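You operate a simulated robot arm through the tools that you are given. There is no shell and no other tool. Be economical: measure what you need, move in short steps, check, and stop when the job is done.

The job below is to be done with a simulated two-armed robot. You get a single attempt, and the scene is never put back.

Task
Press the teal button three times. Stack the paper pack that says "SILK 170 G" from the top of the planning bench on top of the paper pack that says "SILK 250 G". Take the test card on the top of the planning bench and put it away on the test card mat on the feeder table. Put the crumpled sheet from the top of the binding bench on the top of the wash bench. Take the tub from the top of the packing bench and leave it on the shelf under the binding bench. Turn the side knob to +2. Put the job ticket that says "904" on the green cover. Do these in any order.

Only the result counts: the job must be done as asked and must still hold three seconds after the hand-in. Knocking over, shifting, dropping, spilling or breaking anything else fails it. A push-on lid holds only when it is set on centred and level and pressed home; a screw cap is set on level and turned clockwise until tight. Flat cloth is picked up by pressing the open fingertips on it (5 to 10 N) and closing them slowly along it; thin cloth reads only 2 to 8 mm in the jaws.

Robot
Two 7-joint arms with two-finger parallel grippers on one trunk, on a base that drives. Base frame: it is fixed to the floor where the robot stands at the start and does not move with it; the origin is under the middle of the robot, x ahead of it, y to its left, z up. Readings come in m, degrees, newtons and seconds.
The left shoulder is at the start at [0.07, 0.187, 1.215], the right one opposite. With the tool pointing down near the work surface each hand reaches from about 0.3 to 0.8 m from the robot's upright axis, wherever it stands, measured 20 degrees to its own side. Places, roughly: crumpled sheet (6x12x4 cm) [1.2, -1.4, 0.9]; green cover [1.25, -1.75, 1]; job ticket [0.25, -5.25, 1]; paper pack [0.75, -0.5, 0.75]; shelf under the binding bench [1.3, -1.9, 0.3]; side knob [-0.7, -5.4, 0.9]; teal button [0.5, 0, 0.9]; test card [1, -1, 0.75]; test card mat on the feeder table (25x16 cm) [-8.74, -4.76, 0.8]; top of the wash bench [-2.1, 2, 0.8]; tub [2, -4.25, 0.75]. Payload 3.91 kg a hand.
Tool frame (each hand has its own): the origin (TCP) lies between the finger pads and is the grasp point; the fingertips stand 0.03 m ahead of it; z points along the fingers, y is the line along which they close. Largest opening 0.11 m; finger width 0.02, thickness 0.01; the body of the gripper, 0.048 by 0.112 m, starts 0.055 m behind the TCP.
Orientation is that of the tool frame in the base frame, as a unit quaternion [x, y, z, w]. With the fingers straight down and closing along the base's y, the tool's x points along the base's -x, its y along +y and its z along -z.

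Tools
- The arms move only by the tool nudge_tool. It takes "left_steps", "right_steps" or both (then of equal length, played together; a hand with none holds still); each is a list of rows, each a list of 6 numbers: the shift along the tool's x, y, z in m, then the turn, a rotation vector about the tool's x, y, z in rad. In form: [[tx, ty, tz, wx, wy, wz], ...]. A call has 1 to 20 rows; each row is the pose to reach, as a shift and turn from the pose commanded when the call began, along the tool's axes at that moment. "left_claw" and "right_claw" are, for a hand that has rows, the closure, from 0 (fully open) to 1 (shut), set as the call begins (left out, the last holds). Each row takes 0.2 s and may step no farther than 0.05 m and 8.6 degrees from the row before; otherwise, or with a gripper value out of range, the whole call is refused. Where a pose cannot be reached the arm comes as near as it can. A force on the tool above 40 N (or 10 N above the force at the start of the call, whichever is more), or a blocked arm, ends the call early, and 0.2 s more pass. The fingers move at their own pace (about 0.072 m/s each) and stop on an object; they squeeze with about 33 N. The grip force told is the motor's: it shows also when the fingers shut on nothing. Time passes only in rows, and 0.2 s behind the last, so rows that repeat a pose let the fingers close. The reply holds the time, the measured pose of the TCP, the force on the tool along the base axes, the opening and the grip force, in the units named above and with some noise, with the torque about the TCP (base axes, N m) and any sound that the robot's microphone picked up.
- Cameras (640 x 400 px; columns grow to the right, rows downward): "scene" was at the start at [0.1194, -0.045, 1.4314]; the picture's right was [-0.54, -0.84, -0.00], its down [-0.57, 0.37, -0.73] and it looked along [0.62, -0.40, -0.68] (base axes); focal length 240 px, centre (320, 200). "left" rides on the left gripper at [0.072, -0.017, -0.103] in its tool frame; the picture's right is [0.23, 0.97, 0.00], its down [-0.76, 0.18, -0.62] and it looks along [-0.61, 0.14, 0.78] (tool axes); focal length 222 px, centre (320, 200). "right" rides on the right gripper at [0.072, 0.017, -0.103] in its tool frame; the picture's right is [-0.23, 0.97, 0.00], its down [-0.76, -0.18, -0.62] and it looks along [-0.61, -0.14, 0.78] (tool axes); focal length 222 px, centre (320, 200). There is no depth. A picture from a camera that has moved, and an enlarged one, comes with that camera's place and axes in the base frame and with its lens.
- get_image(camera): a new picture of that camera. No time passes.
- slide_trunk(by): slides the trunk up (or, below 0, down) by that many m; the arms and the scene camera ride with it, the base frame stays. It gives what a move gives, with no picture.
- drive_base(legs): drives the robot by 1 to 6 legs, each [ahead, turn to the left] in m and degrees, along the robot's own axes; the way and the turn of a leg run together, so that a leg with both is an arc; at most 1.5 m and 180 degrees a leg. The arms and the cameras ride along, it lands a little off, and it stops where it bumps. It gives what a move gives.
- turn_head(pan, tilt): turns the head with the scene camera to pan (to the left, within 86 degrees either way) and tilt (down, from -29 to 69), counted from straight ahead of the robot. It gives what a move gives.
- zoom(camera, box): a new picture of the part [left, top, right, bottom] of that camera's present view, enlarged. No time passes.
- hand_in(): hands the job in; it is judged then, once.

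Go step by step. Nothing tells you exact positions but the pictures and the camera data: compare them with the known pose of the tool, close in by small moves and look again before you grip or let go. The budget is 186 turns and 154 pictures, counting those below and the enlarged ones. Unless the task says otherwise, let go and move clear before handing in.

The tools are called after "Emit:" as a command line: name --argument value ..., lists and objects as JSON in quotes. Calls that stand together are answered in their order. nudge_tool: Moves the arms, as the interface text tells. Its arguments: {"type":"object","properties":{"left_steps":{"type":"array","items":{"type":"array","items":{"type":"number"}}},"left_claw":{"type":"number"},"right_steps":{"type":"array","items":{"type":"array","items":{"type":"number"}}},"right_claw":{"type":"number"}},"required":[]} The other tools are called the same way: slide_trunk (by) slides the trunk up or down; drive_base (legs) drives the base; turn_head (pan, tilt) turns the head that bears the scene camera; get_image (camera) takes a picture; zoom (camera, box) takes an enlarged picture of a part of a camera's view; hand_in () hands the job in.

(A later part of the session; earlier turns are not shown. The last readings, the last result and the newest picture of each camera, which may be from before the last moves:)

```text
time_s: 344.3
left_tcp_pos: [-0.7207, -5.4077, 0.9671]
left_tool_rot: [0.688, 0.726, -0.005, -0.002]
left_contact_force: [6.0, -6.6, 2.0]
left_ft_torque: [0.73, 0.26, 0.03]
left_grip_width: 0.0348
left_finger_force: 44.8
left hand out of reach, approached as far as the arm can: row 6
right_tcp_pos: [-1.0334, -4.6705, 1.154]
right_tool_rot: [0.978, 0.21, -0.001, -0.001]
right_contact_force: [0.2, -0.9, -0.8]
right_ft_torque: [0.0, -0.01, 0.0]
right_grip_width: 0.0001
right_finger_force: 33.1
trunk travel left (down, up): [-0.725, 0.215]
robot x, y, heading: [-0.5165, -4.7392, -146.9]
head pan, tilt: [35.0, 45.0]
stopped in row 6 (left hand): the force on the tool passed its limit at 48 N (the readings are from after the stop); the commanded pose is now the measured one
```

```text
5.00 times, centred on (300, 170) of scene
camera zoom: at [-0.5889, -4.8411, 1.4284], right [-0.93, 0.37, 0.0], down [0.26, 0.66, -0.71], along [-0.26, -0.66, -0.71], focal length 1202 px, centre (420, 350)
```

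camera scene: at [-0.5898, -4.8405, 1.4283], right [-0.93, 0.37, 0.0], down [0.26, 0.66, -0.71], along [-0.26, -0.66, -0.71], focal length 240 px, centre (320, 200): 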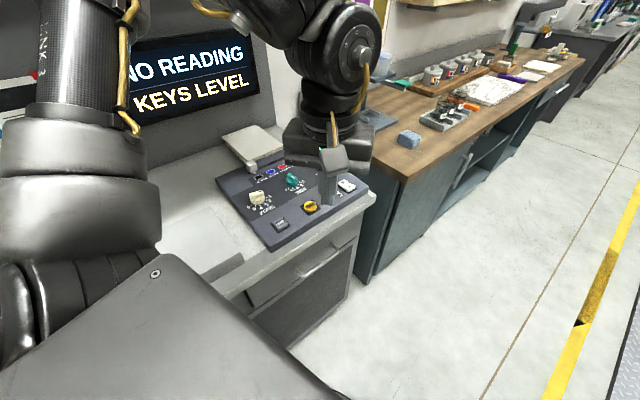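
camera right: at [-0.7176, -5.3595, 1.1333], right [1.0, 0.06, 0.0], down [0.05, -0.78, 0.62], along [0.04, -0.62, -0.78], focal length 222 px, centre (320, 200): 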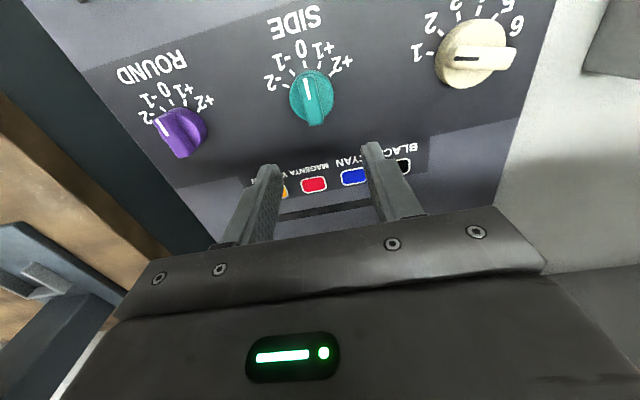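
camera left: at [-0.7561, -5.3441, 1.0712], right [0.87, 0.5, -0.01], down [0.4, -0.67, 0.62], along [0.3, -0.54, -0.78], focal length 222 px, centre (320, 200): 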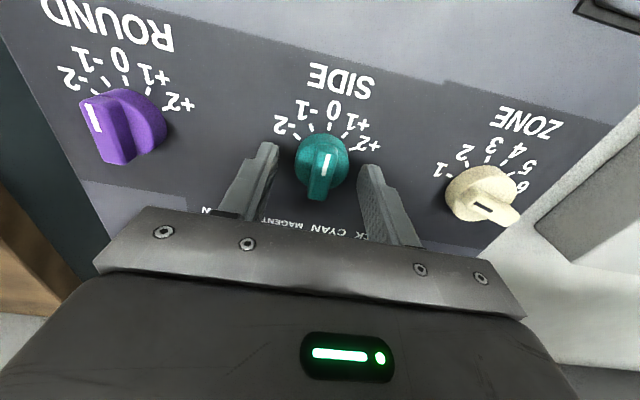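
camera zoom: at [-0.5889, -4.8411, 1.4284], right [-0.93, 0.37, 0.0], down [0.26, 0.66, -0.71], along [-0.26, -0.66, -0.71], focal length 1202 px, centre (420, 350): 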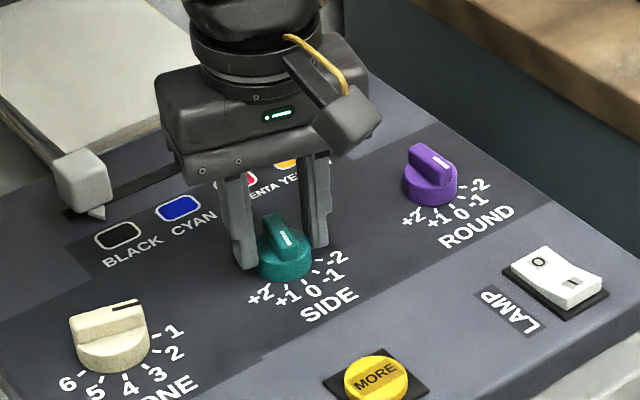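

The fingers closed on the round base, not the bar (3.5 cm). I'll open, rise 13 mm, realign, and look.

Emit:
nudge_tool --left_claw 0.6 --left_steps '[[0, 0, 0, 0, 0, 0], [0, 0, 0, 0, 0, 0], [0, 0, -0.013, 0, 0, 0], [0, 0, -0.013, 0, 0, -0.12], [0, 0, -0.013, 0, 0, -0.24], [0, 0, -0.013, 0, 0, -0.24]]'

Emit:
zoom --camera "left" --box '[220, 80, 420, 220]'

```text
time_s: 345.7
left_tcp_pos: [-0.7217, -5.4061, 0.9826]
left_tool_rot: [0.597, 0.802, -0.006, -0.002]
left_contact_force: [-0.6, 0.1, 0.4]
left_ft_torque: [-0.02, 0.03, -0.03]
left_grip_width: 0.0438
left_finger_force: 0.1
right_tcp_pos: [-1.0327, -4.6697, 1.1529]
right_tool_rot: [0.978, 0.209, 0.0, 0.0]
right_contact_force: [-0.1, -0.9, -0.5]
right_ft_torque: [0.01, -0.02, -0.05]
right_grip_width: 0.0
right_finger_force: 32.9
trunk travel left (down, up): [-0.725, 0.215]
robot x, y, heading: [-0.5139, -4.74, -146.6]
head pan, tilt: [35.0, 45.0]
```

```text
2.86 times, centred on (320, 150) of left
camera zoom: at [-0.7562, -5.3424, 1.0859], right [0.87, 0.5, -0.01], down [0.4, -0.68, 0.62], along [0.3, -0.54, -0.78], focal length 635 px, centre (320, 343)
```

zoom: 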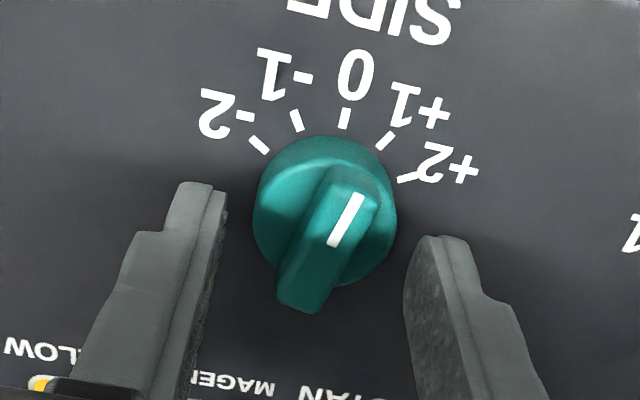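

The knob did turn about 13° toward +1. I'll centre better on the knob, align to its bar, and close on the bar.

Emit:
nudge_tool --left_steps '[[-0.003, 0.0035, 0, 0, 0, 0.12], [-0.003, 0.0035, 0, 0, 0, 0.24], [-0.003, 0.0035, 0.004, 0, 0, 0.24]]'

Emit:
nudge_tool --left_claw 1 --left_steps '[[0, 0, 0, 0, 0, 0], [0, 0, 0, 0, 0, 0], [0, 0, 0, 0, 0, 0], [0, 0, 0, 0, 0, 0]]'

```text
time_s: 346.5
left_tcp_pos: [-0.7189, -5.4091, 0.977]
left_tool_rot: [0.69, 0.724, -0.005, -0.003]
left_contact_force: [0.2, -1.2, -0.4]
left_ft_torque: [0.03, -0.01, 0.0]
left_grip_width: 0.0438
left_finger_force: 0.1
right_tcp_pos: [-1.0329, -4.6699, 1.1528]
right_tool_rot: [0.978, 0.209, 0.0, -0.001]
right_contact_force: [0.7, 0.6, 1.6]
right_ft_torque: [0.02, 0.01, 0.01]
right_grip_width: 0.0
right_finger_force: 32.7
trunk travel left (down, up): [-0.725, 0.215]
robot x, y, heading: [-0.5165, -4.7345, -147.0]
head pan, tilt: [35.0, 45.0]
```

```text
time_s: 347.5
left_tcp_pos: [-0.7202, -5.4092, 0.9788]
left_tool_rot: [0.689, 0.724, -0.006, -0.002]
left_contact_force: [-8.6, -3.1, 2.9]
left_ft_torque: [-0.45, -0.21, 0.03]
left_grip_width: 0.0122
left_finger_force: 45.4
right_tcp_pos: [-1.0342, -4.6702, 1.1529]
right_tool_rot: [0.978, 0.208, 0.001, -0.001]
right_contact_force: [-0.5, 0.4, 0.1]
right_ft_torque: [0.03, -0.03, 0.01]
right_grip_width: 0.0
right_finger_force: 32.9
trunk travel left (down, up): [-0.725, 0.215]
robot x, y, heading: [-0.5176, -4.7407, -146.8]
head pan, tilt: [35.0, 45.0]
```

The bar is gripped (1.2 cm). I'll relieve the side load slightly and turn clockwise.

Emit:
nudge_tool --left_steps '[[0, -0.002, 0, 0, 0, 0.1], [0, -0.002, 0, 0, 0, 0.2], [0, -0.002, 0, 0, 0, 0.3], [0, -0.002, 0, 0, 0, 0.4], [0, -0.002, 0, 0, 0, 0.5], [0, -0.002, 0, 0, 0, 0.5]]'

Emit:
zoom --camera "left" --box '[220, 80, 420, 220]'

```text
time_s: 348.1
left_tcp_pos: [-0.7195, -5.4052, 0.9761]
left_tool_rot: [0.738, 0.675, -0.012, 0.005]
left_contact_force: [-1.5, -11.5, -4.8]
left_ft_torque: [0.85, 0.01, 0.0]
left_grip_width: 0.0132
left_finger_force: 45.3
left hand out of reach, approached as far as the arm can: row 2
right_tcp_pos: [-1.0339, -4.6728, 1.1537]
right_tool_rot: [0.978, 0.209, 0.0, -0.001]
right_contact_force: [0.2, 0.1, -0.8]
right_ft_torque: [0.02, 0.0, -0.02]
right_grip_width: 0.0001
right_finger_force: 33.2
trunk travel left (down, up): [-0.725, 0.215]
robot x, y, heading: [-0.5196, -4.7356, -146.6]
head pan, tilt: [35.0, 45.0]
stopped in row 2 (left hand): the force on the tool passed its limit at 48 N (the readings are from after the stop); the commanded pose is now the measured one
```

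```text
2.86 times, centred on (320, 150) of left
camera zoom: at [-0.7285, -5.3297, 1.0781], right [0.99, 0.14, -0.01], down [0.12, -0.76, 0.64], along [0.08, -0.63, -0.77], focal length 635 px, centre (320, 343)
```

zoom: 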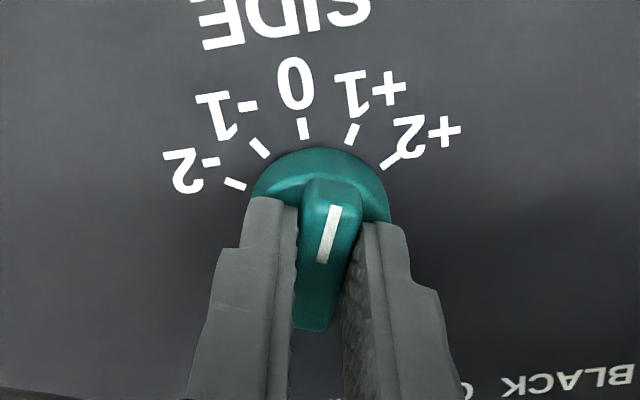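

The turn is partly reach-limited. I'll open and test whether the hand can make the full rotation freely here.

Emit:
nudge_tool --left_claw 0.5 --left_steps '[[0, 0, 0, 0, 0, 0], [0, 0, 0, 0, 0, 0], [0, 0, -0.03, 0, 0, 0], [0, 0, -0.03, 0, 0, 0.13], [0, 0, -0.03, 0, 0, 0.26], [0, 0, -0.03, 0, 0, 0.39], [0, 0, -0.03, 0, 0, 0.52], [0, 0, -0.03, 0, 0, 0.66]]'

Emit:
zoom --camera "left" --box '[220, 60, 420, 200]'

```text
time_s: 349.9
left_tcp_pos: [-0.7264, -5.223, 1.0023]
left_tool_rot: [0.912, 0.409, -0.013, 0.016]
left_contact_force: [0.4, 0.2, 0.2]
left_ft_torque: [-0.05, -0.02, -0.01]
left_grip_width: 0.0549
left_finger_force: 0.1
left hand out of reach, approached as far as the arm can: row 4, 5, 6, 7, 8
right_tcp_pos: [-1.0339, -4.671, 1.1526]
right_tool_rot: [0.978, 0.21, 0.0, 0.0]
right_contact_force: [0.5, -0.1, 0.1]
right_ft_torque: [0.01, -0.01, 0.01]
right_grip_width: 0.0
right_finger_force: 32.4
trunk travel left (down, up): [-0.725, 0.215]
robot x, y, heading: [-0.5202, -4.7368, -146.6]
head pan, tilt: [35.0, 45.0]
```

```text
2.86 times, centred on (320, 130) of left
camera zoom: at [-0.6892, -5.1543, 1.1023], right [0.88, -0.48, 0.01], down [-0.37, -0.66, 0.65], along [-0.3, -0.58, -0.76], focal length 635 px, centre (320, 400)
```

zoom: 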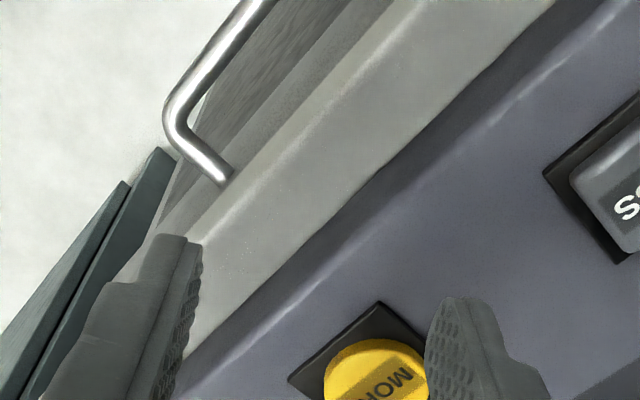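

The wrist can't hold that rotation at this reach, but the gripper is symmetric. I'll lift and rotate counter-clockwise by about half a turn, so that a clockwise turn then has room.

Emit:
nudge_tool --left_steps '[[0, 0, -0.03, 0, 0, -0.14], [0, 0, -0.06, 0, 0, -0.28], [0, 0, -0.08, 0, 0, -0.42], [0, 0, -0.08, 0, 0, -0.56], [0, 0, -0.08, 0, 0, -0.7], [0, 0, -0.08, 0, 0, -0.84], [0, 0, -0.08, 0, 0, -0.98], [0, 0, -0.08, 0, 0, -1.12], [0, 0, -0.08, 0, 0, -1.26], [0, 0, -0.08, 0, 0, -1.4], [0, 0, -0.08, 0, 0, -1.54], [0, 0, -0.08, 0, 0, -1.68], [0, 0, -0.08, 0, 0, -1.82], [0, 0, -0.08, 0, 0, -1.96], [0, 0, -0.08, 0, 0, -2.1], [0, 0, -0.08, 0, 0, -2.24], [0, 0, -0.08, 0, 0, -2.38], [0, 0, -0.08, 0, 0, -2.52], [0, 0, -0.08, 0, 0, -2.66], [0, 0, -0.08, 0, 0, -2.8]]'

```text
time_s: 354.1
left_tcp_pos: [-0.7227, -5.2201, 1.0825]
left_tool_rot: [-0.239, 0.971, -0.009, -0.008]
left_contact_force: [0.1, 0.0, 0.1]
left_ft_torque: [0.0, 0.04, 0.0]
left_grip_width: 0.055
left_finger_force: 0.0
right_tcp_pos: [-1.0327, -4.6708, 1.154]
right_tool_rot: [0.978, 0.209, 0.0, -0.001]
right_contact_force: [-0.1, -0.7, 0.4]
right_ft_torque: [-0.02, 0.0, -0.03]
right_grip_width: 0.0
right_finger_force: 33.2
trunk travel left (down, up): [-0.725, 0.215]
robot x, y, heading: [-0.5148, -4.7356, -146.8]
head pan, tilt: [35.0, 45.0]
```

That works freely. Continuing to align with the bar (heading ≈ 85°) and going back over the knob.

Emit:
nudge_tool --left_steps '[[0.01, -0.02, 0, 0, 0, -0.13], [0.02, -0.04, 0, 0, 0, -0.26], [0.032, -0.063, 0, 0, 0, -0.39], [0.044, -0.087, 0, 0, 0, -0.52], [0.056, -0.11, 0, 0, 0, -0.65], [0.068, -0.135, 0, 0, 0, -0.78], [0.08, -0.16, 0, 0, 0, -0.91], [0.0837, -0.167, 0, 0, 0, -1.0], [0.0837, -0.167, 0.02, 0, 0, -1.0], [0.0837, -0.167, 0.02, 0, 0, -1.0]]'

Emit:
get_image --camera "left"

Emit:
zoom --camera "scene" --box '[250, 130, 350, 210]'

```text
time_s: 356.3
left_tcp_pos: [-0.7206, -5.4073, 1.0655]
left_tool_rot: [-0.675, 0.738, -0.005, -0.011]
left_contact_force: [-0.5, 0.6, 0.5]
left_ft_torque: [-0.02, 0.01, 0.0]
left_grip_width: 0.055
left_finger_force: 0.0
right_tcp_pos: [-1.0343, -4.6716, 1.1533]
right_tool_rot: [0.978, 0.209, 0.0, 0.001]
right_contact_force: [0.0, 0.3, 1.1]
right_ft_torque: [0.01, 0.0, -0.02]
right_grip_width: 0.0
right_finger_force: 32.7
trunk travel left (down, up): [-0.725, 0.215]
robot x, y, heading: [-0.5169, -4.7353, -146.6]
head pan, tilt: [35.0, 45.0]
```

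```text
33 pictures are left
camera left: at [-0.7079, -5.4784, 1.1708], right [-0.99, -0.14, 0.01], down [-0.1, 0.79, 0.61], along [-0.09, 0.6, -0.79], focal length 222 px, centre (320, 200)
```

left: 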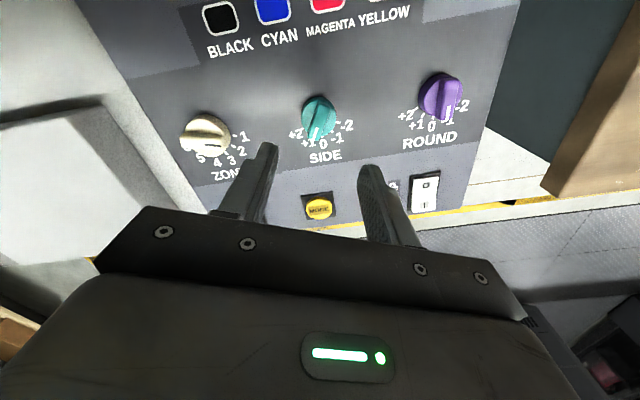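

```text
5.00 times, centred on (300, 170) of scene
camera zoom: at [-0.589, -4.8409, 1.4283], right [-0.93, 0.37, 0.0], down [0.26, 0.66, -0.71], along [-0.26, -0.66, -0.71], focal length 1202 px, centre (420, 350)
```

zoom: 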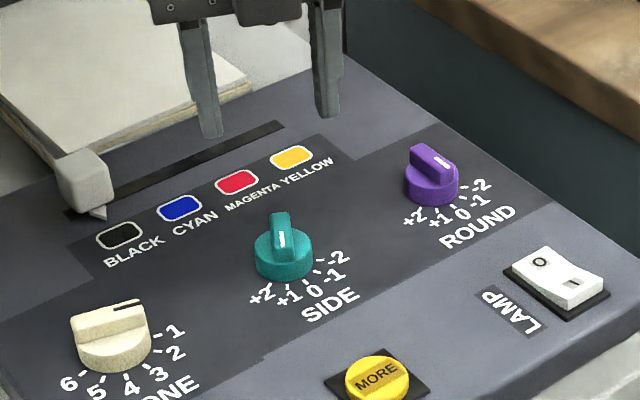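

Aligned. Descending, closing on the bar, and beginning the clockwise turn.

Emit:
nudge_tool --left_steps '[[0.002, -0.002, 0.04, 0, 0, 0], [0.002, -0.002, 0.075, 0, 0, 0], [0.002, -0.002, 0.0865, 0, 0, 0], [0.002, -0.002, 0.0865, 0, 0, 0]]'

Emit:
nudge_tool --left_claw 1 --left_steps '[[0, 0, 0, 0, 0, 0], [0, 0, 0, 0, 0, 0], [0, 0, 0, 0, 0, 0], [0, 0, 0, 0, 0, 0]]'

Emit:
nudge_tool --left_steps '[[0, 0, 0, 0, 0, 0.1], [0, 0, 0, 0, 0, 0.2], [0, 0, 0, 0, 0, 0.3], [0, 0, 0, 0, 0, 0.4]]'

```text
time_s: 357.3
left_tcp_pos: [-0.7202, -5.4102, 0.9802]
left_tool_rot: [-0.674, 0.738, -0.004, -0.01]
left_contact_force: [0.2, -0.2, -0.1]
left_ft_torque: [0.0, 0.04, 0.02]
left_grip_width: 0.0548
left_finger_force: 0.0
right_tcp_pos: [-1.0338, -4.6712, 1.1536]
right_tool_rot: [0.978, 0.209, 0.0, 0.0]
right_contact_force: [-0.7, 0.0, -0.8]
right_ft_torque: [0.01, -0.05, 0.0]
right_grip_width: 0.0
right_finger_force: 32.8
trunk travel left (down, up): [-0.725, 0.215]
robot x, y, heading: [-0.518, -4.7387, -146.6]
head pan, tilt: [35.0, 45.0]
```

```text
time_s: 358.3
left_tcp_pos: [-0.7204, -5.4084, 0.98]
left_tool_rot: [-0.673, 0.739, -0.003, -0.011]
left_contact_force: [-1.9, 1.8, 1.3]
left_ft_torque: [0.1, -0.04, -0.03]
left_grip_width: 0.0127
left_finger_force: 45.6
right_tcp_pos: [-1.0329, -4.6701, 1.1548]
right_tool_rot: [0.978, 0.209, 0.001, 0.0]
right_contact_force: [0.4, -0.6, 0.6]
right_ft_torque: [0.02, 0.03, 0.01]
right_grip_width: 0.0
right_finger_force: 33.3
trunk travel left (down, up): [-0.725, 0.215]
robot x, y, heading: [-0.5172, -4.7372, -146.6]
head pan, tilt: [35.0, 45.0]
```

```text
time_s: 359.3
left_tcp_pos: [-0.7219, -5.4086, 0.9807]
left_tool_rot: [-0.513, 0.858, -0.006, -0.01]
left_contact_force: [-7.9, 2.0, 9.2]
left_ft_torque: [1.24, -0.35, 0.02]
left_grip_width: 0.0128
left_finger_force: 44.8
right_tcp_pos: [-1.0349, -4.6682, 1.1536]
right_tool_rot: [0.978, 0.21, 0.0, 0.0]
right_contact_force: [-0.9, -0.2, 0.1]
right_ft_torque: [0.01, 0.0, 0.01]
right_grip_width: 0.0
right_finger_force: 32.7
trunk travel left (down, up): [-0.725, 0.215]
robot x, y, heading: [-0.5172, -4.737, -146.9]
head pan, tilt: [35.0, 45.0]
```

It turns smoothly. Turning a bit more, then checking.

Emit:
nudge_tool --left_steps '[[0, 0, 0, 0, 0, 0.1], [0, 0, 0, 0, 0, 0.2], [0, 0, 0, 0, 0, 0.3], [0, 0, 0, 0, 0, 0.37]]'

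Emit:
zoom --camera "left" --box '[230, 90, 410, 215]'

```text
time_s: 360.3
left_tcp_pos: [-0.7217, -5.4085, 0.9806]
left_tool_rot: [-0.347, 0.938, -0.009, -0.009]
left_contact_force: [-11.9, 2.6, 11.3]
left_ft_torque: [-0.01, 0.71, 1.2]
left_grip_width: 0.0149
left_finger_force: 44.8
right_tcp_pos: [-1.0345, -4.6679, 1.1532]
right_tool_rot: [0.978, 0.209, 0.0, 0.0]
right_contact_force: [0.5, 0.4, 0.6]
right_ft_torque: [0.02, -0.01, -0.02]
right_grip_width: 0.0001
right_finger_force: 32.4
trunk travel left (down, up): [-0.725, 0.215]
robot x, y, heading: [-0.5178, -4.7351, -146.7]
head pan, tilt: [35.0, 45.0]
```

```text
3.20 times, centred on (320, 152) of left
camera zoom: at [-0.763, -5.4662, 1.0861], right [-0.81, 0.59, -0.01], down [0.47, 0.64, 0.6], along [0.36, 0.48, -0.8], focal length 711 px, centre (320, 352)
```

zoom: 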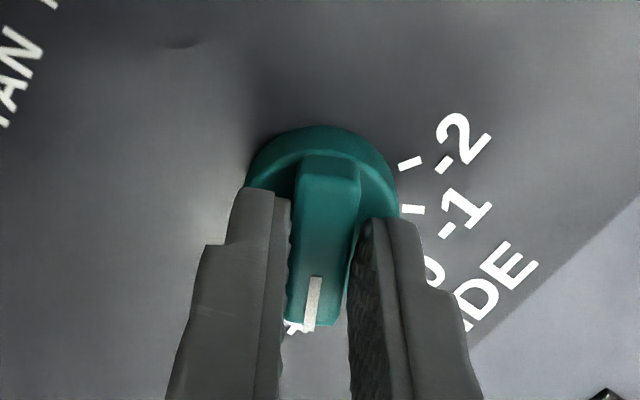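

There's a sharp torque rise, likely the stop at +2. Opening, lifting, and checking the pointer.

Emit:
nudge_tool --left_claw 0.5 --left_steps '[[0, 0, 0, 0, 0, 0], [0, 0, 0, 0, 0, 0], [0, 0, -0.04, 0, 0, 0], [0, 0, -0.085, 0, 0, 0]]'

Emit:
zoom --camera "left" --box '[240, 60, 420, 185]'

```text
time_s: 361.3
left_tcp_pos: [-0.7181, -5.4073, 1.0665]
left_tool_rot: [-0.347, 0.938, -0.008, -0.008]
left_contact_force: [0.4, 0.0, -0.4]
left_ft_torque: [-0.02, 0.01, 0.02]
left_grip_width: 0.0552
left_finger_force: 0.1
right_tcp_pos: [-1.0339, -4.6685, 1.1525]
right_tool_rot: [0.978, 0.209, -0.001, 0.001]
right_contact_force: [-0.2, 0.5, 0.0]
right_ft_torque: [-0.04, -0.01, -0.03]
right_grip_width: 0.0
right_finger_force: 32.9
trunk travel left (down, up): [-0.725, 0.215]
robot x, y, heading: [-0.5183, -4.7361, -146.6]
head pan, tilt: [35.0, 45.0]
```

```text
3.20 times, centred on (330, 122) of left
camera zoom: at [-0.7595, -5.4646, 1.1718], right [-0.81, 0.59, 0.0], down [0.47, 0.64, 0.6], along [0.36, 0.49, -0.8], focal length 711 px, centre (288, 448)
```

zoom: 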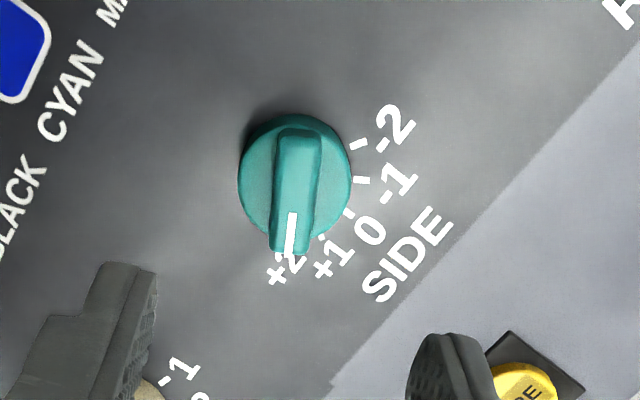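

The SIDE knob now points at +2, against its stop. I'll retract the left hand, raise the trunk, and move along to the ticket stand.

Emit:
nudge_tool --left_claw 1 --left_steps '[[0, 0, -0.045, 0, 0, 0], [-0.03, 0.019, -0.075, 0, 0, 0], [-0.065, 0.04, -0.095, 0, 0, 0], [-0.1, 0.063, -0.11, 0, 0, 0], [-0.14, 0.088, -0.11, 0, 0, 0], [-0.18, 0.113, -0.11, 0, 0, 0], [-0.22, 0.138, -0.11, 0, 0, 0], [-0.257, 0.161, -0.11, 0, 0, 0]]'

Emit:
drive_base --legs '[[0, 165], [0.57, 0], [0, -50]]'

Emit:
slide_trunk --by 0.15

Emit:
turn_head --pan -35 --tilt 38

Emit:
get_image --camera "scene"

```text
time_s: 363.1
left_tcp_pos: [-0.6334, -5.146, 1.1695]
left_tool_rot: [-0.348, 0.937, -0.009, -0.009]
left_contact_force: [0.9, -0.2, -0.8]
left_ft_torque: [-0.01, 0.03, 0.01]
left_grip_width: 0.0
left_finger_force: 33.0
left hand out of reach, approached as far as the arm can: row 8
right_tcp_pos: [-1.0321, -4.6701, 1.1536]
right_tool_rot: [0.978, 0.21, -0.001, 0.0]
right_contact_force: [0.2, 0.3, 0.6]
right_ft_torque: [-0.03, 0.01, 0.0]
right_grip_width: 0.0
right_finger_force: 32.9
trunk travel left (down, up): [-0.725, 0.215]
robot x, y, heading: [-0.5174, -4.741, -146.6]
head pan, tilt: [35.0, 45.0]
```

```text
time_s: 375.2
left_tcp_pos: [0.455, -4.5375, 1.1697]
left_tool_rot: [0.972, -0.233, 0.011, -0.003]
left_contact_force: [0.7, -0.3, 0.5]
left_ft_torque: [0.01, 0.0, 0.03]
left_grip_width: 0.0
left_finger_force: 33.1
right_tcp_pos: [0.1637, -5.0883, 1.1532]
right_tool_rot: [0.37, 0.929, -0.001, -0.001]
right_contact_force: [0.3, 0.3, -0.8]
right_ft_torque: [0.0, -0.02, 0.03]
right_grip_width: 0.0001
right_finger_force: 33.2
trunk travel left (down, up): [-0.725, 0.215]
robot x, y, heading: [0.0319, -4.5851, -34.3]
head pan, tilt: [35.0, 45.0]
```

```text
time_s: 377.1
left_tcp_pos: [0.4527, -4.5275, 1.2111]
left_tool_rot: [0.973, -0.232, 0.014, 0.002]
left_contact_force: [-1.0, 0.0, 0.8]
left_ft_torque: [0.0, -0.03, 0.0]
left_grip_width: 0.0
left_finger_force: 33.2
right_tcp_pos: [0.1586, -5.0795, 1.1889]
right_tool_rot: [0.376, 0.926, 0.013, -0.01]
right_contact_force: [-0.9, 0.2, -0.6]
right_ft_torque: [0.0, -0.04, -0.02]
right_grip_width: 0.0001
right_finger_force: 32.9
trunk travel left (down, up): [-0.766, 0.174]
robot x, y, heading: [0.0299, -4.5827, -34.3]
head pan, tilt: [35.0, 45.0]
stopped: the arm was blocked; the commanded pose is now the measured one
```

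```text
time_s: 378.6
left_tcp_pos: [0.454, -4.5302, 1.2101]
left_tool_rot: [0.972, -0.233, 0.012, 0.002]
left_contact_force: [0.1, -0.1, -0.2]
left_ft_torque: [0.01, 0.01, -0.01]
left_grip_width: 0.0
left_finger_force: 33.0
right_tcp_pos: [0.1601, -5.0806, 1.1881]
right_tool_rot: [0.375, 0.927, 0.01, -0.007]
right_contact_force: [0.3, 0.4, 0.3]
right_ft_torque: [-0.02, -0.02, 0.01]
right_grip_width: 0.0
right_finger_force: 32.5
trunk travel left (down, up): [-0.766, 0.174]
robot x, y, heading: [0.0288, -4.5841, -34.5]
head pan, tilt: [-35.0, 38.0]
```

```text
29 pictures are left
camera scene: at [0.1015, -4.6817, 1.4807], right [-0.94, -0.35, 0.0], down [-0.22, 0.57, -0.79], along [0.28, -0.74, -0.61], focal length 240 px, centre (320, 200)
```

scene: 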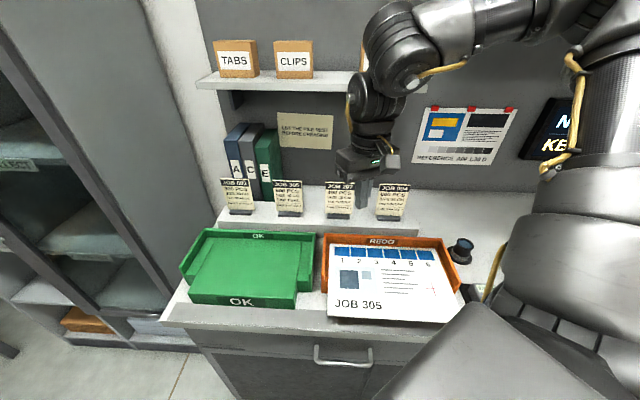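

The arm met the wall shelf while rising, so I'm lowering the trunk right back.

Emit:
slide_trunk --by -0.041

Emit:
zoom --camera "scene" --box '[190, 20, 450, 230]'

```text
time_s: 379.4
left_tcp_pos: [0.4542, -4.5384, 1.1692]
left_tool_rot: [0.973, -0.232, 0.012, -0.002]
left_contact_force: [0.1, 0.2, -1.1]
left_ft_torque: [0.01, 0.0, 0.02]
left_grip_width: 0.0
left_finger_force: 32.6
right_tcp_pos: [0.1599, -5.0883, 1.1445]
right_tool_rot: [0.375, 0.927, 0.013, -0.01]
right_contact_force: [-0.3, -0.7, 0.1]
right_ft_torque: [0.01, 0.0, -0.03]
right_grip_width: 0.0
right_finger_force: 32.8
trunk travel left (down, up): [-0.725, 0.215]
robot x, y, heading: [0.0315, -4.5814, -34.1]
head pan, tilt: [-35.0, 38.0]
```

```text
1.90 times, centred on (320, 125) of scene
camera zoom: at [0.1017, -4.6914, 1.4391], right [-0.94, -0.35, 0.0], down [-0.22, 0.58, -0.79], along [0.28, -0.74, -0.62], focal length 458 px, centre (320, 343)
```

zoom: 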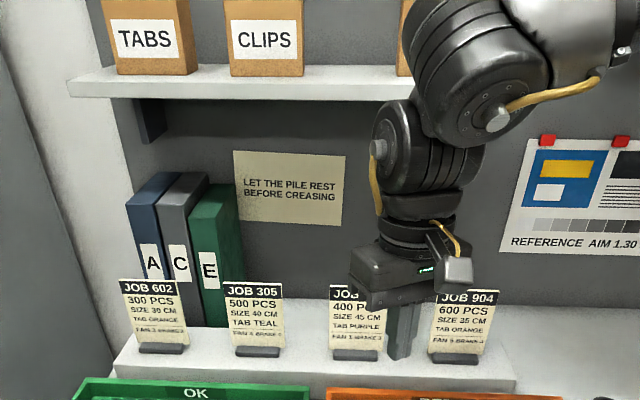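

The shelf items look undisturbed. Triangulated, ticket 904 stands at about (0.10, −5.31), z 0.97–1.08. I'll bring the right hand above it, turned so that the fingers close front-to-back.

Emit:
nudge_tool --right_claw 0.6 --right_steps '[[-0.01, -0.02, 0, 0, 0, -0.13], [-0.022, -0.042, 0, 0, 0, -0.26], [-0.036, -0.066, 0, 0, 0, -0.39], [-0.05, -0.092, 0, 0, 0, -0.53], [-0.065, -0.118, 0, 0, 0, -0.67], [-0.08, -0.145, 0, 0, 0, -0.81], [-0.097, -0.173, 0, 0, 0, -0.95], [-0.113, -0.2007, 0, 0, 0, -1.065], [-0.113, -0.2007, 0, 0, 0, -1.065]]'

Emit:
get_image --camera "right"

Emit:
zoom --camera "scene" --box '[300, 90, 460, 230]'

```text
time_s: 381.4
left_tcp_pos: [0.4532, -4.5385, 1.1692]
left_tool_rot: [0.972, -0.234, 0.011, -0.002]
left_contact_force: [0.1, 0.4, 0.0]
left_ft_torque: [-0.01, -0.04, -0.04]
left_grip_width: 0.0
left_finger_force: 32.5
right_tcp_pos: [0.1019, -5.3099, 1.1364]
right_tool_rot: [-0.148, 0.989, 0.016, -0.001]
right_contact_force: [0.3, 0.3, -0.5]
right_ft_torque: [-0.01, 0.0, -0.01]
right_grip_width: 0.044
right_finger_force: 0.1
trunk travel left (down, up): [-0.725, 0.215]
robot x, y, heading: [0.0317, -4.585, -34.3]
head pan, tilt: [-35.0, 38.0]
```

```text
27 pictures are left
camera right: at [0.0271, -5.3185, 1.2399], right [-0.07, 1.0, 0.03], down [0.78, 0.03, 0.62], along [0.62, 0.07, -0.78], focal length 222 px, centre (320, 200)
```

right: 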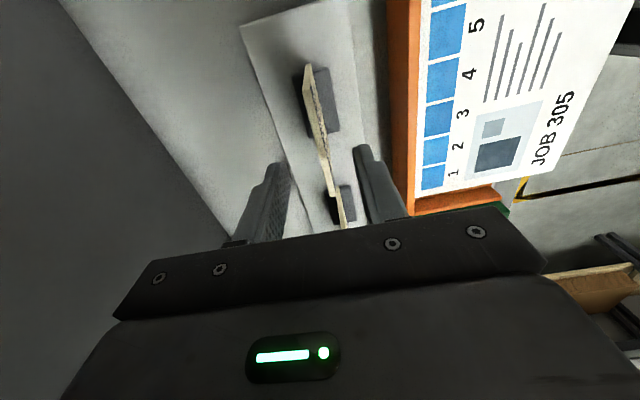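

```text
2.86 times, centred on (380, 160) of scene
camera zoom: at [0.1018, -4.6912, 1.4389], right [-0.94, -0.35, 0.0], down [-0.22, 0.58, -0.79], along [0.28, -0.74, -0.62], focal length 687 px, centre (149, 314)
```

zoom: 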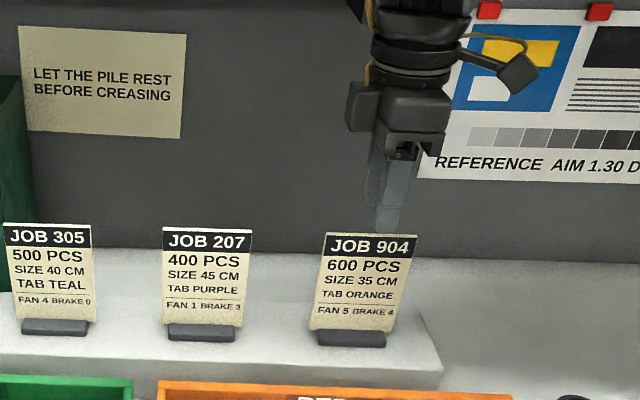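

Shifting 18 mm west to the card's centre, then descending around it and closing.

Emit:
nudge_tool --right_steps '[[0.018, 0.003, 0, 0, 0, 0], [0.018, 0.003, 0.03, 0, 0, 0], [0.018, 0.003, 0.06, 0, 0, 0], [0.018, 0.003, 0.085, 0, 0, 0], [0.018, 0.003, 0.085, 0, 0, 0]]'

Emit:
nudge_tool --right_claw 1 --right_steps '[[0, 0, 0, 0, 0, 0], [0, 0, 0, 0, 0, 0], [0, 0, 0, 0, 0, 0]]'

Emit:
zoom --camera "scene" --box '[300, 90, 460, 230]'

```text
time_s: 382.6
left_tcp_pos: [0.4541, -4.5381, 1.1688]
left_tool_rot: [0.972, -0.233, 0.011, -0.002]
left_contact_force: [-0.2, -1.0, 0.2]
left_ft_torque: [0.01, 0.0, 0.01]
left_grip_width: 0.0
left_finger_force: 32.2
right_tcp_pos: [0.0834, -5.3095, 1.0506]
right_tool_rot: [-0.148, 0.989, 0.016, -0.002]
right_contact_force: [0.2, -0.3, 0.2]
right_ft_torque: [-0.02, -0.03, 0.01]
right_grip_width: 0.044
right_finger_force: 0.0
trunk travel left (down, up): [-0.725, 0.215]
robot x, y, heading: [0.0313, -4.5874, -34.2]
head pan, tilt: [-35.0, 38.0]
```

```text
time_s: 383.4
left_tcp_pos: [0.4534, -4.5384, 1.1694]
left_tool_rot: [0.972, -0.234, 0.012, -0.002]
left_contact_force: [-0.3, 0.2, -0.1]
left_ft_torque: [0.01, -0.01, 0.0]
left_grip_width: 0.0
left_finger_force: 32.7
right_tcp_pos: [0.0838, -5.3094, 1.0512]
right_tool_rot: [-0.147, 0.989, 0.017, -0.001]
right_contact_force: [0.5, 0.4, -0.2]
right_ft_torque: [0.0, -0.04, 0.0]
right_grip_width: 0.0057
right_finger_force: 32.6
trunk travel left (down, up): [-0.725, 0.215]
robot x, y, heading: [0.0279, -4.584, -34.6]
head pan, tilt: [-35.0, 38.0]
```

```text
2.86 times, centred on (380, 160) of scene
camera zoom: at [0.1019, -4.6919, 1.4388], right [-0.94, -0.35, 0.0], down [-0.22, 0.58, -0.79], along [0.28, -0.74, -0.62], focal length 687 px, centre (149, 314)
```

zoom: 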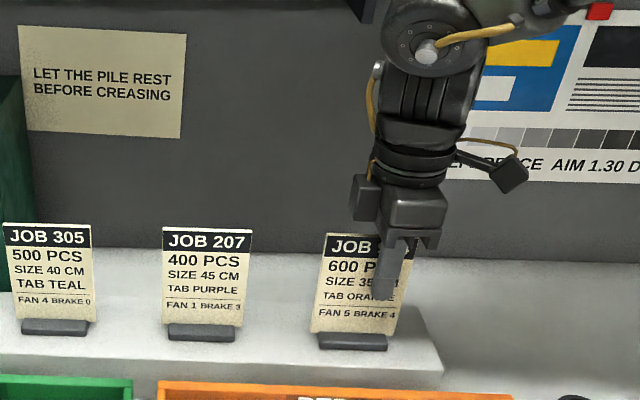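

Gripped (5.7 mm). Lifting straight up.

Emit:
nudge_tool --right_steps '[[0, 0, -0.02, 0, 0, 0], [0, 0, -0.04, 0, 0, 0], [0, 0, -0.07, 0, 0, 0], [0, 0, -0.1, 0, 0, 0]]'

Emit:
zoom --camera "scene" --box '[300, 90, 460, 230]'

```text
time_s: 384.4
left_tcp_pos: [0.4546, -4.5378, 1.1693]
left_tool_rot: [0.972, -0.234, 0.011, -0.001]
left_contact_force: [-0.2, 0.5, -0.1]
left_ft_torque: [0.0, 0.0, -0.01]
left_grip_width: 0.0
left_finger_force: 33.6
right_tcp_pos: [0.0834, -5.3136, 1.153]
right_tool_rot: [-0.148, 0.989, 0.016, -0.001]
right_contact_force: [-0.2, 1.0, -1.0]
right_ft_torque: [-0.01, 0.02, 0.01]
right_grip_width: 0.0056
right_finger_force: 32.5
trunk travel left (down, up): [-0.725, 0.215]
robot x, y, heading: [0.0296, -4.5825, -34.1]
head pan, tilt: [-35.0, 38.0]
```

```text
2.86 times, centred on (380, 160) of scene
camera zoom: at [0.1024, -4.6904, 1.4389], right [-0.94, -0.35, 0.0], down [-0.22, 0.58, -0.79], along [0.28, -0.74, -0.62], focal length 687 px, centre (149, 314)
```

zoom: 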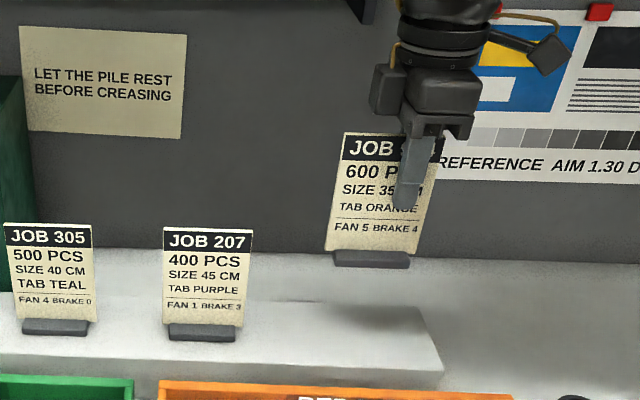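

The ticket has its own foot, so it can stand on the cover. I'll tuck the right hand in, then head to the packing bench for the tub.

Emit:
nudge_tool --right_steps '[[-0.015, 0.035, -0.02, 0, 0, 0], [-0.035, 0.075, -0.02, 0, 0, 0], [-0.055, 0.115, -0.02, 0, 0, 0], [-0.075, 0.155, -0.02, 0, 0, 0], [-0.0924, 0.196, -0.02, 0, 0, 0], [-0.0924, 0.196, -0.02, 0, 0, 0]]'

Emit:
drive_base --legs '[[0, 54], [0.9, 0]]'

Emit:
turn_head --pan -10 --tilt 35

Emit:
get_image --camera "scene"

```text
time_s: 385.8
left_tcp_pos: [0.4546, -4.5392, 1.1692]
left_tool_rot: [0.972, -0.234, 0.011, -0.003]
left_contact_force: [0.0, -0.4, 0.2]
left_ft_torque: [0.05, -0.02, 0.0]
left_grip_width: 0.0
left_finger_force: 33.3
right_tcp_pos: [0.1159, -5.1031, 1.1785]
right_tool_rot: [-0.148, 0.989, 0.016, -0.001]
right_contact_force: [0.0, 0.2, -0.7]
right_ft_torque: [0.03, 0.05, 0.0]
right_grip_width: 0.0053
right_finger_force: 32.8
trunk travel left (down, up): [-0.725, 0.215]
robot x, y, heading: [0.0297, -4.5835, -34.4]
head pan, tilt: [-35.0, 38.0]
```

```text
time_s: 389.2
left_tcp_pos: [0.2599, -4.2043, 1.1667]
left_tool_rot: [0.972, 0.235, 0.006, -0.004]
left_contact_force: [-0.3, 0.3, 0.3]
left_ft_torque: [-0.04, -0.02, 0.01]
left_grip_width: 0.0001
left_finger_force: 32.8
right_tcp_pos: [0.5204, -4.807, 1.1796]
right_tool_rot: [-0.583, 0.812, 0.013, -0.008]
right_contact_force: [0.3, 0.6, -1.2]
right_ft_torque: [-0.05, -0.01, -0.01]
right_grip_width: 0.0055
right_finger_force: 33.0
trunk travel left (down, up): [-0.725, 0.215]
robot x, y, heading: [0.0457, -4.575, 19.6]
head pan, tilt: [-35.0, 38.0]
stopped in leg 2: the robot was blocked; the commanded pose is now the measured one
```

```text
time_s: 390.1
left_tcp_pos: [0.2576, -4.2064, 1.1691]
left_tool_rot: [0.972, 0.236, 0.009, -0.006]
left_contact_force: [-0.2, 0.5, 0.6]
left_ft_torque: [0.02, 0.01, -0.01]
left_grip_width: 0.0003
left_finger_force: 33.2
right_tcp_pos: [0.5204, -4.8084, 1.1789]
right_tool_rot: [-0.583, 0.812, 0.013, -0.008]
right_contact_force: [0.2, -0.2, -1.3]
right_ft_torque: [-0.02, 0.02, 0.01]
right_grip_width: 0.0054
right_finger_force: 33.1
trunk travel left (down, up): [-0.725, 0.215]
robot x, y, heading: [0.0511, -4.5769, 19.3]
head pan, tilt: [-10.0, 35.0]
```

```text
23 pictures are left
camera scene: at [0.1813, -4.545, 1.4435], right [0.16, -0.99, 0.0], down [-0.57, -0.09, -0.82], along [0.81, 0.13, -0.57], focal length 240 px, centre (320, 200)
```

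scene: 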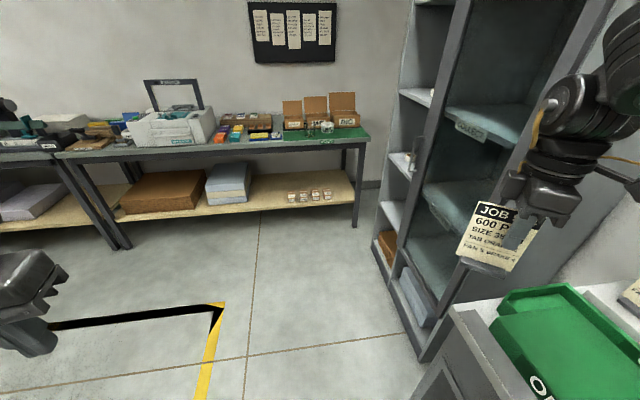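

The base is brushing the counter. I'll steer away from it first, then go on toward the tub's bench.

Emit:
drive_base --legs '[[-0.03, 0], [0, 35], [0.35, 0], [0, -40], [0.6, 0]]'

Emit:
zoom --camera "scene" --box '[100, 40, 520, 300]'

```text
time_s: 399.4
left_tcp_pos: [1.06, -3.818, 1.1689]
left_tool_rot: [0.982, 0.186, 0.008, -0.004]
left_contact_force: [-0.2, 0.2, 0.1]
left_ft_torque: [-0.01, 0.0, 0.02]
left_grip_width: 0.0001
left_finger_force: 33.1
right_tcp_pos: [1.2586, -4.4425, 1.1803]
right_tool_rot: [-0.541, 0.841, 0.015, -0.006]
right_contact_force: [0.0, -0.1, -0.2]
right_ft_torque: [-0.02, -0.01, -0.01]
right_grip_width: 0.0055
right_finger_force: 33.1
trunk travel left (down, up): [-0.725, 0.215]
robot x, y, heading: [0.8127, -4.1604, 13.4]
head pan, tilt: [-10.0, 35.0]
```

```text
1.52 times, centred on (310, 170) of scene
camera zoom: at [0.949, -4.1455, 1.4435], right [0.06, -1.0, 0.0], down [-0.57, -0.04, -0.82], along [0.82, 0.05, -0.57], focal length 366 px, centre (335, 246)
```

zoom: 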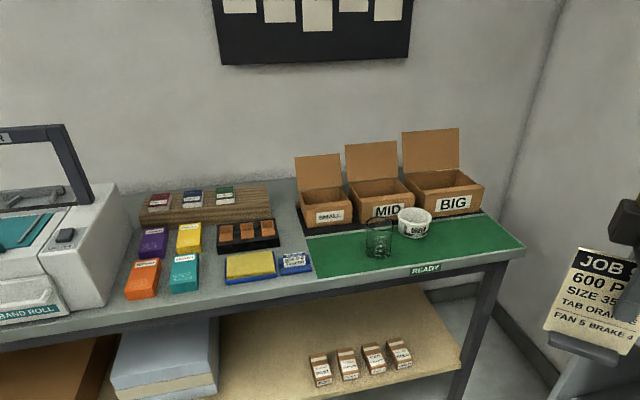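

The white tub on the READY mat is near (1.9, −4.32), beside a glass jar. Zooming in to size it.

Emit:
zoom --camera "scene" --box '[320, 150, 420, 220]'

```text
5.71 times, centred on (370, 185) of scene
camera zoom: at [0.949, -4.1455, 1.4435], right [0.06, -1.0, 0.0], down [-0.57, -0.04, -0.82], along [0.82, 0.05, -0.57], focal length 1374 px, centre (34, 286)
```

zoom: 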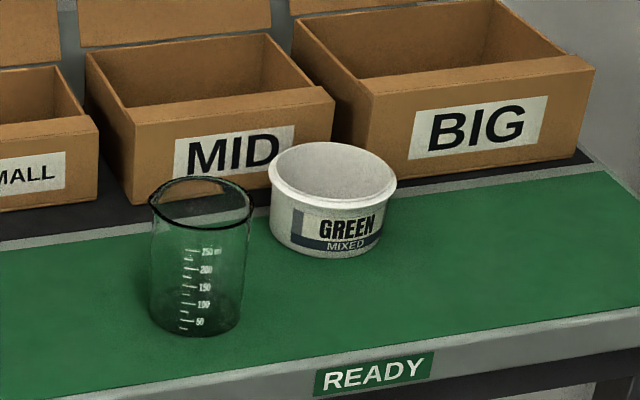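

It's the open "GREEN MIXED" tub, about 10 cm at the rim. I'll pinch its south wall with the left hand tilted forward, so it can later slide under the bench. First I'll take a stance north-west of it.

Emit:
drive_base --legs '[[0, -3.5], [0.44, 0], [0, -70]]'

Emit:
turn_head --pan 40 --tilt 45

Emit:
get_image --camera "scene"

```text
time_s: 405.6
left_tcp_pos: [1.6535, -4.2248, 1.1679]
left_tool_rot: [0.897, -0.442, 0.009, 0.002]
left_contact_force: [-0.8, 0.3, -0.3]
left_ft_torque: [0.02, 0.02, 0.0]
left_grip_width: 0.0
left_finger_force: 33.1
right_tcp_pos: [1.1077, -4.5899, 1.1786]
right_tool_rot: [0.073, 0.997, 0.015, 0.004]
right_contact_force: [0.3, 0.0, -0.9]
right_ft_torque: [-0.03, 0.05, 0.0]
right_grip_width: 0.0056
right_finger_force: 33.2
trunk travel left (down, up): [-0.725, 0.215]
robot x, y, heading: [1.2495, -4.0825, -60.1]
head pan, tilt: [-10.0, 35.0]
```

```text
time_s: 406.8
left_tcp_pos: [1.6528, -4.226, 1.1687]
left_tool_rot: [0.897, -0.442, 0.009, 0.001]
left_contact_force: [0.4, -0.2, -0.4]
left_ft_torque: [0.0, 0.02, 0.02]
left_grip_width: 0.0
left_finger_force: 33.2
right_tcp_pos: [1.1069, -4.5899, 1.1794]
right_tool_rot: [0.073, 0.997, 0.016, 0.002]
right_contact_force: [-0.4, -1.1, -1.1]
right_ft_torque: [-0.01, 0.01, 0.01]
right_grip_width: 0.0056
right_finger_force: 32.7
trunk travel left (down, up): [-0.725, 0.215]
robot x, y, heading: [1.2535, -4.081, -60.2]
head pan, tilt: [40.0, 45.0]
```

```text
20 pictures are left
camera scene: at [1.353, -4.1554, 1.4286], right [-0.35, -0.94, 0.0], down [-0.66, 0.25, -0.71], along [0.66, -0.25, -0.71], focal length 240 px, centre (320, 200)
```

scene: 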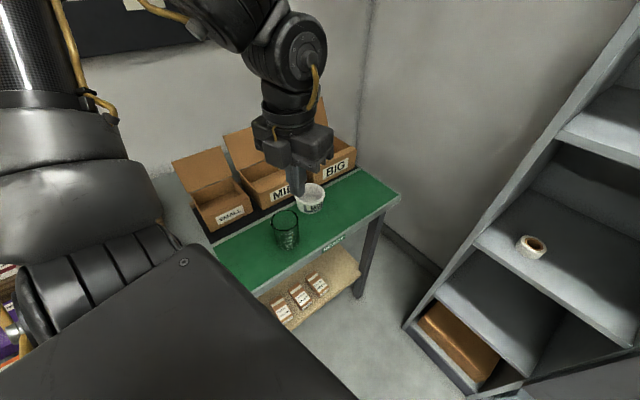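

Tub centre is at about (1.887, −4.323), rim z ≈ 0.915. I'll unwind the left wrist to heading 18° and then tilt it 35° forward.

Emit:
nudge_tool --left_claw 0.6 --left_steps '[[0, 0, 0, 0, 0, 0.14], [0, 0, 0, 0, 0, 0.28], [0, 0, 0, 0, 0, 0.42], [0, 0, 0, 0, 0, 0.56], [0, 0, 0, 0, 0, 0.7], [0, 0, 0, 0, 0, 0.84], [0, 0, 0, 0, 0, 0.98], [0, 0, 0, 0, 0, 1.12], [0, 0, 0, 0, 0, 1.26], [0, 0, 0, 0, 0, 1.4], [0, 0, 0, 0, 0, 1.54], [0, 0, 0, 0, 0, 1.68], [0, 0, 0, 0, 0, 1.8], [0, 0, 0, 0, 0, 1.911]]'

Emit:
nudge_tool --left_steps '[[0, 0, 0, 0, -0.14, 0], [0, 0, 0, 0, -0.28, 0], [0, 0, 0, 0, -0.42, 0], [0, 0, 0, 0, -0.55, 0], [0, 0, 0, 0, -0.61, 0], [0, 0, 0, 0, -0.61, 0]]'

```text
time_s: 409.8
left_tcp_pos: [1.6519, -4.2254, 1.168]
left_tool_rot: [-0.155, 0.988, -0.006, 0.006]
left_contact_force: [0.6, -0.2, 0.0]
left_ft_torque: [0.01, 0.0, 0.01]
left_grip_width: 0.0437
left_finger_force: 0.1
right_tcp_pos: [1.1075, -4.5882, 1.1789]
right_tool_rot: [0.073, 0.997, 0.016, 0.003]
right_contact_force: [-0.7, 0.4, -0.9]
right_ft_torque: [0.01, 0.0, 0.02]
right_grip_width: 0.0056
right_finger_force: 33.4
trunk travel left (down, up): [-0.725, 0.215]
robot x, y, heading: [1.2528, -4.0824, -60.2]
head pan, tilt: [40.0, 45.0]
```

```text
time_s: 411.1
left_tcp_pos: [1.654, -4.2407, 1.1743]
left_tool_rot: [-0.152, 0.94, 0.042, 0.302]
left_contact_force: [-0.9, 0.5, 0.4]
left_ft_torque: [-0.05, 0.03, 0.0]
left_grip_width: 0.0439
left_finger_force: 0.1
left hand out of reach, approached as far as the arm can: row 1, 2, 3, 4, 5, 6
right_tcp_pos: [1.1085, -4.5876, 1.1787]
right_tool_rot: [0.074, 0.997, 0.015, 0.003]
right_contact_force: [-1.2, 0.1, -0.7]
right_ft_torque: [0.01, 0.04, 0.03]
right_grip_width: 0.0055
right_finger_force: 32.5
trunk travel left (down, up): [-0.725, 0.215]
robot x, y, heading: [1.2537, -4.085, -60.2]
head pan, tilt: [40.0, 45.0]
```

Tilt reached. Moving sideways first, then in along the finger direction toward the tub's south wall.

Emit:
nudge_tool --left_steps '[[0, -0.045, 0, 0, 0, 0], [0, -0.09, 0, 0, 0, 0], [0.001, -0.135, 0, 0, 0, 0], [0.002, -0.175, 0.02, 0, 0, 0], [0.003, -0.1947, 0.06, 0, 0, 0], [0.0043, -0.1947, 0.105, 0, 0, 0], [0.0043, -0.1947, 0.15, 0, 0, 0], [0.0043, -0.1947, 0.19, 0, 0, 0], [0.0043, -0.1947, 0.2, 0, 0, 0]]'

Emit:
get_image --camera "left"

Emit:
zoom --camera "scene" --box '[250, 120, 390, 250]'

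```text
time_s: 413.1
left_tcp_pos: [1.8219, -4.3951, 1.0115]
left_tool_rot: [-0.151, 0.94, 0.041, 0.303]
left_contact_force: [-0.2, -0.1, -0.5]
left_ft_torque: [0.0, -0.01, 0.0]
left_grip_width: 0.0439
left_finger_force: 0.1
right_tcp_pos: [1.1059, -4.5881, 1.1788]
right_tool_rot: [0.073, 0.997, 0.015, 0.004]
right_contact_force: [0.0, -0.1, -0.6]
right_ft_torque: [-0.03, 0.03, 0.01]
right_grip_width: 0.0056
right_finger_force: 33.1
trunk travel left (down, up): [-0.725, 0.215]
robot x, y, heading: [1.2513, -4.0812, -60.6]
head pan, tilt: [40.0, 45.0]
```

```text
19 pictures are left
camera left: at [1.7157, -4.4472, 1.0535], right [-0.48, 0.87, -0.15], down [0.18, 0.26, 0.95], along [0.86, 0.42, -0.28], focal length 222 px, centre (320, 200)
```

left: 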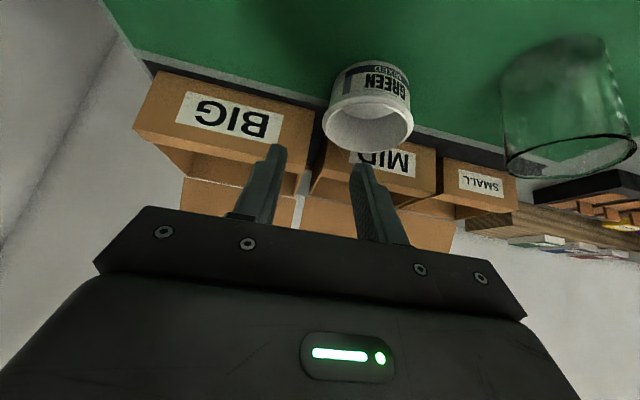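

```text
3.08 times, centred on (320, 185) of scene
camera zoom: at [1.3521, -4.1553, 1.4287], right [-0.35, -0.94, 0.0], down [-0.66, 0.25, -0.71], along [0.66, -0.25, -0.71], focal length 740 px, centre (320, 246)
```

zoom: 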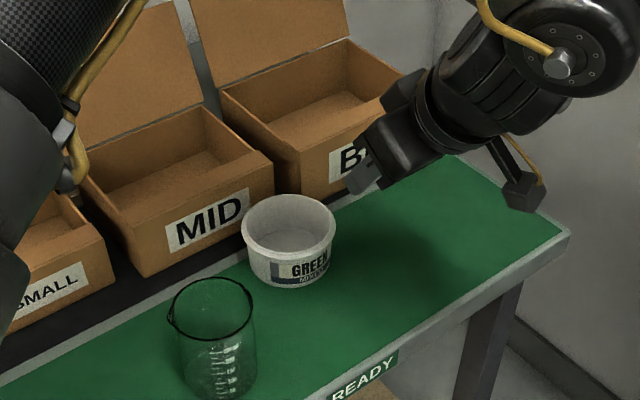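

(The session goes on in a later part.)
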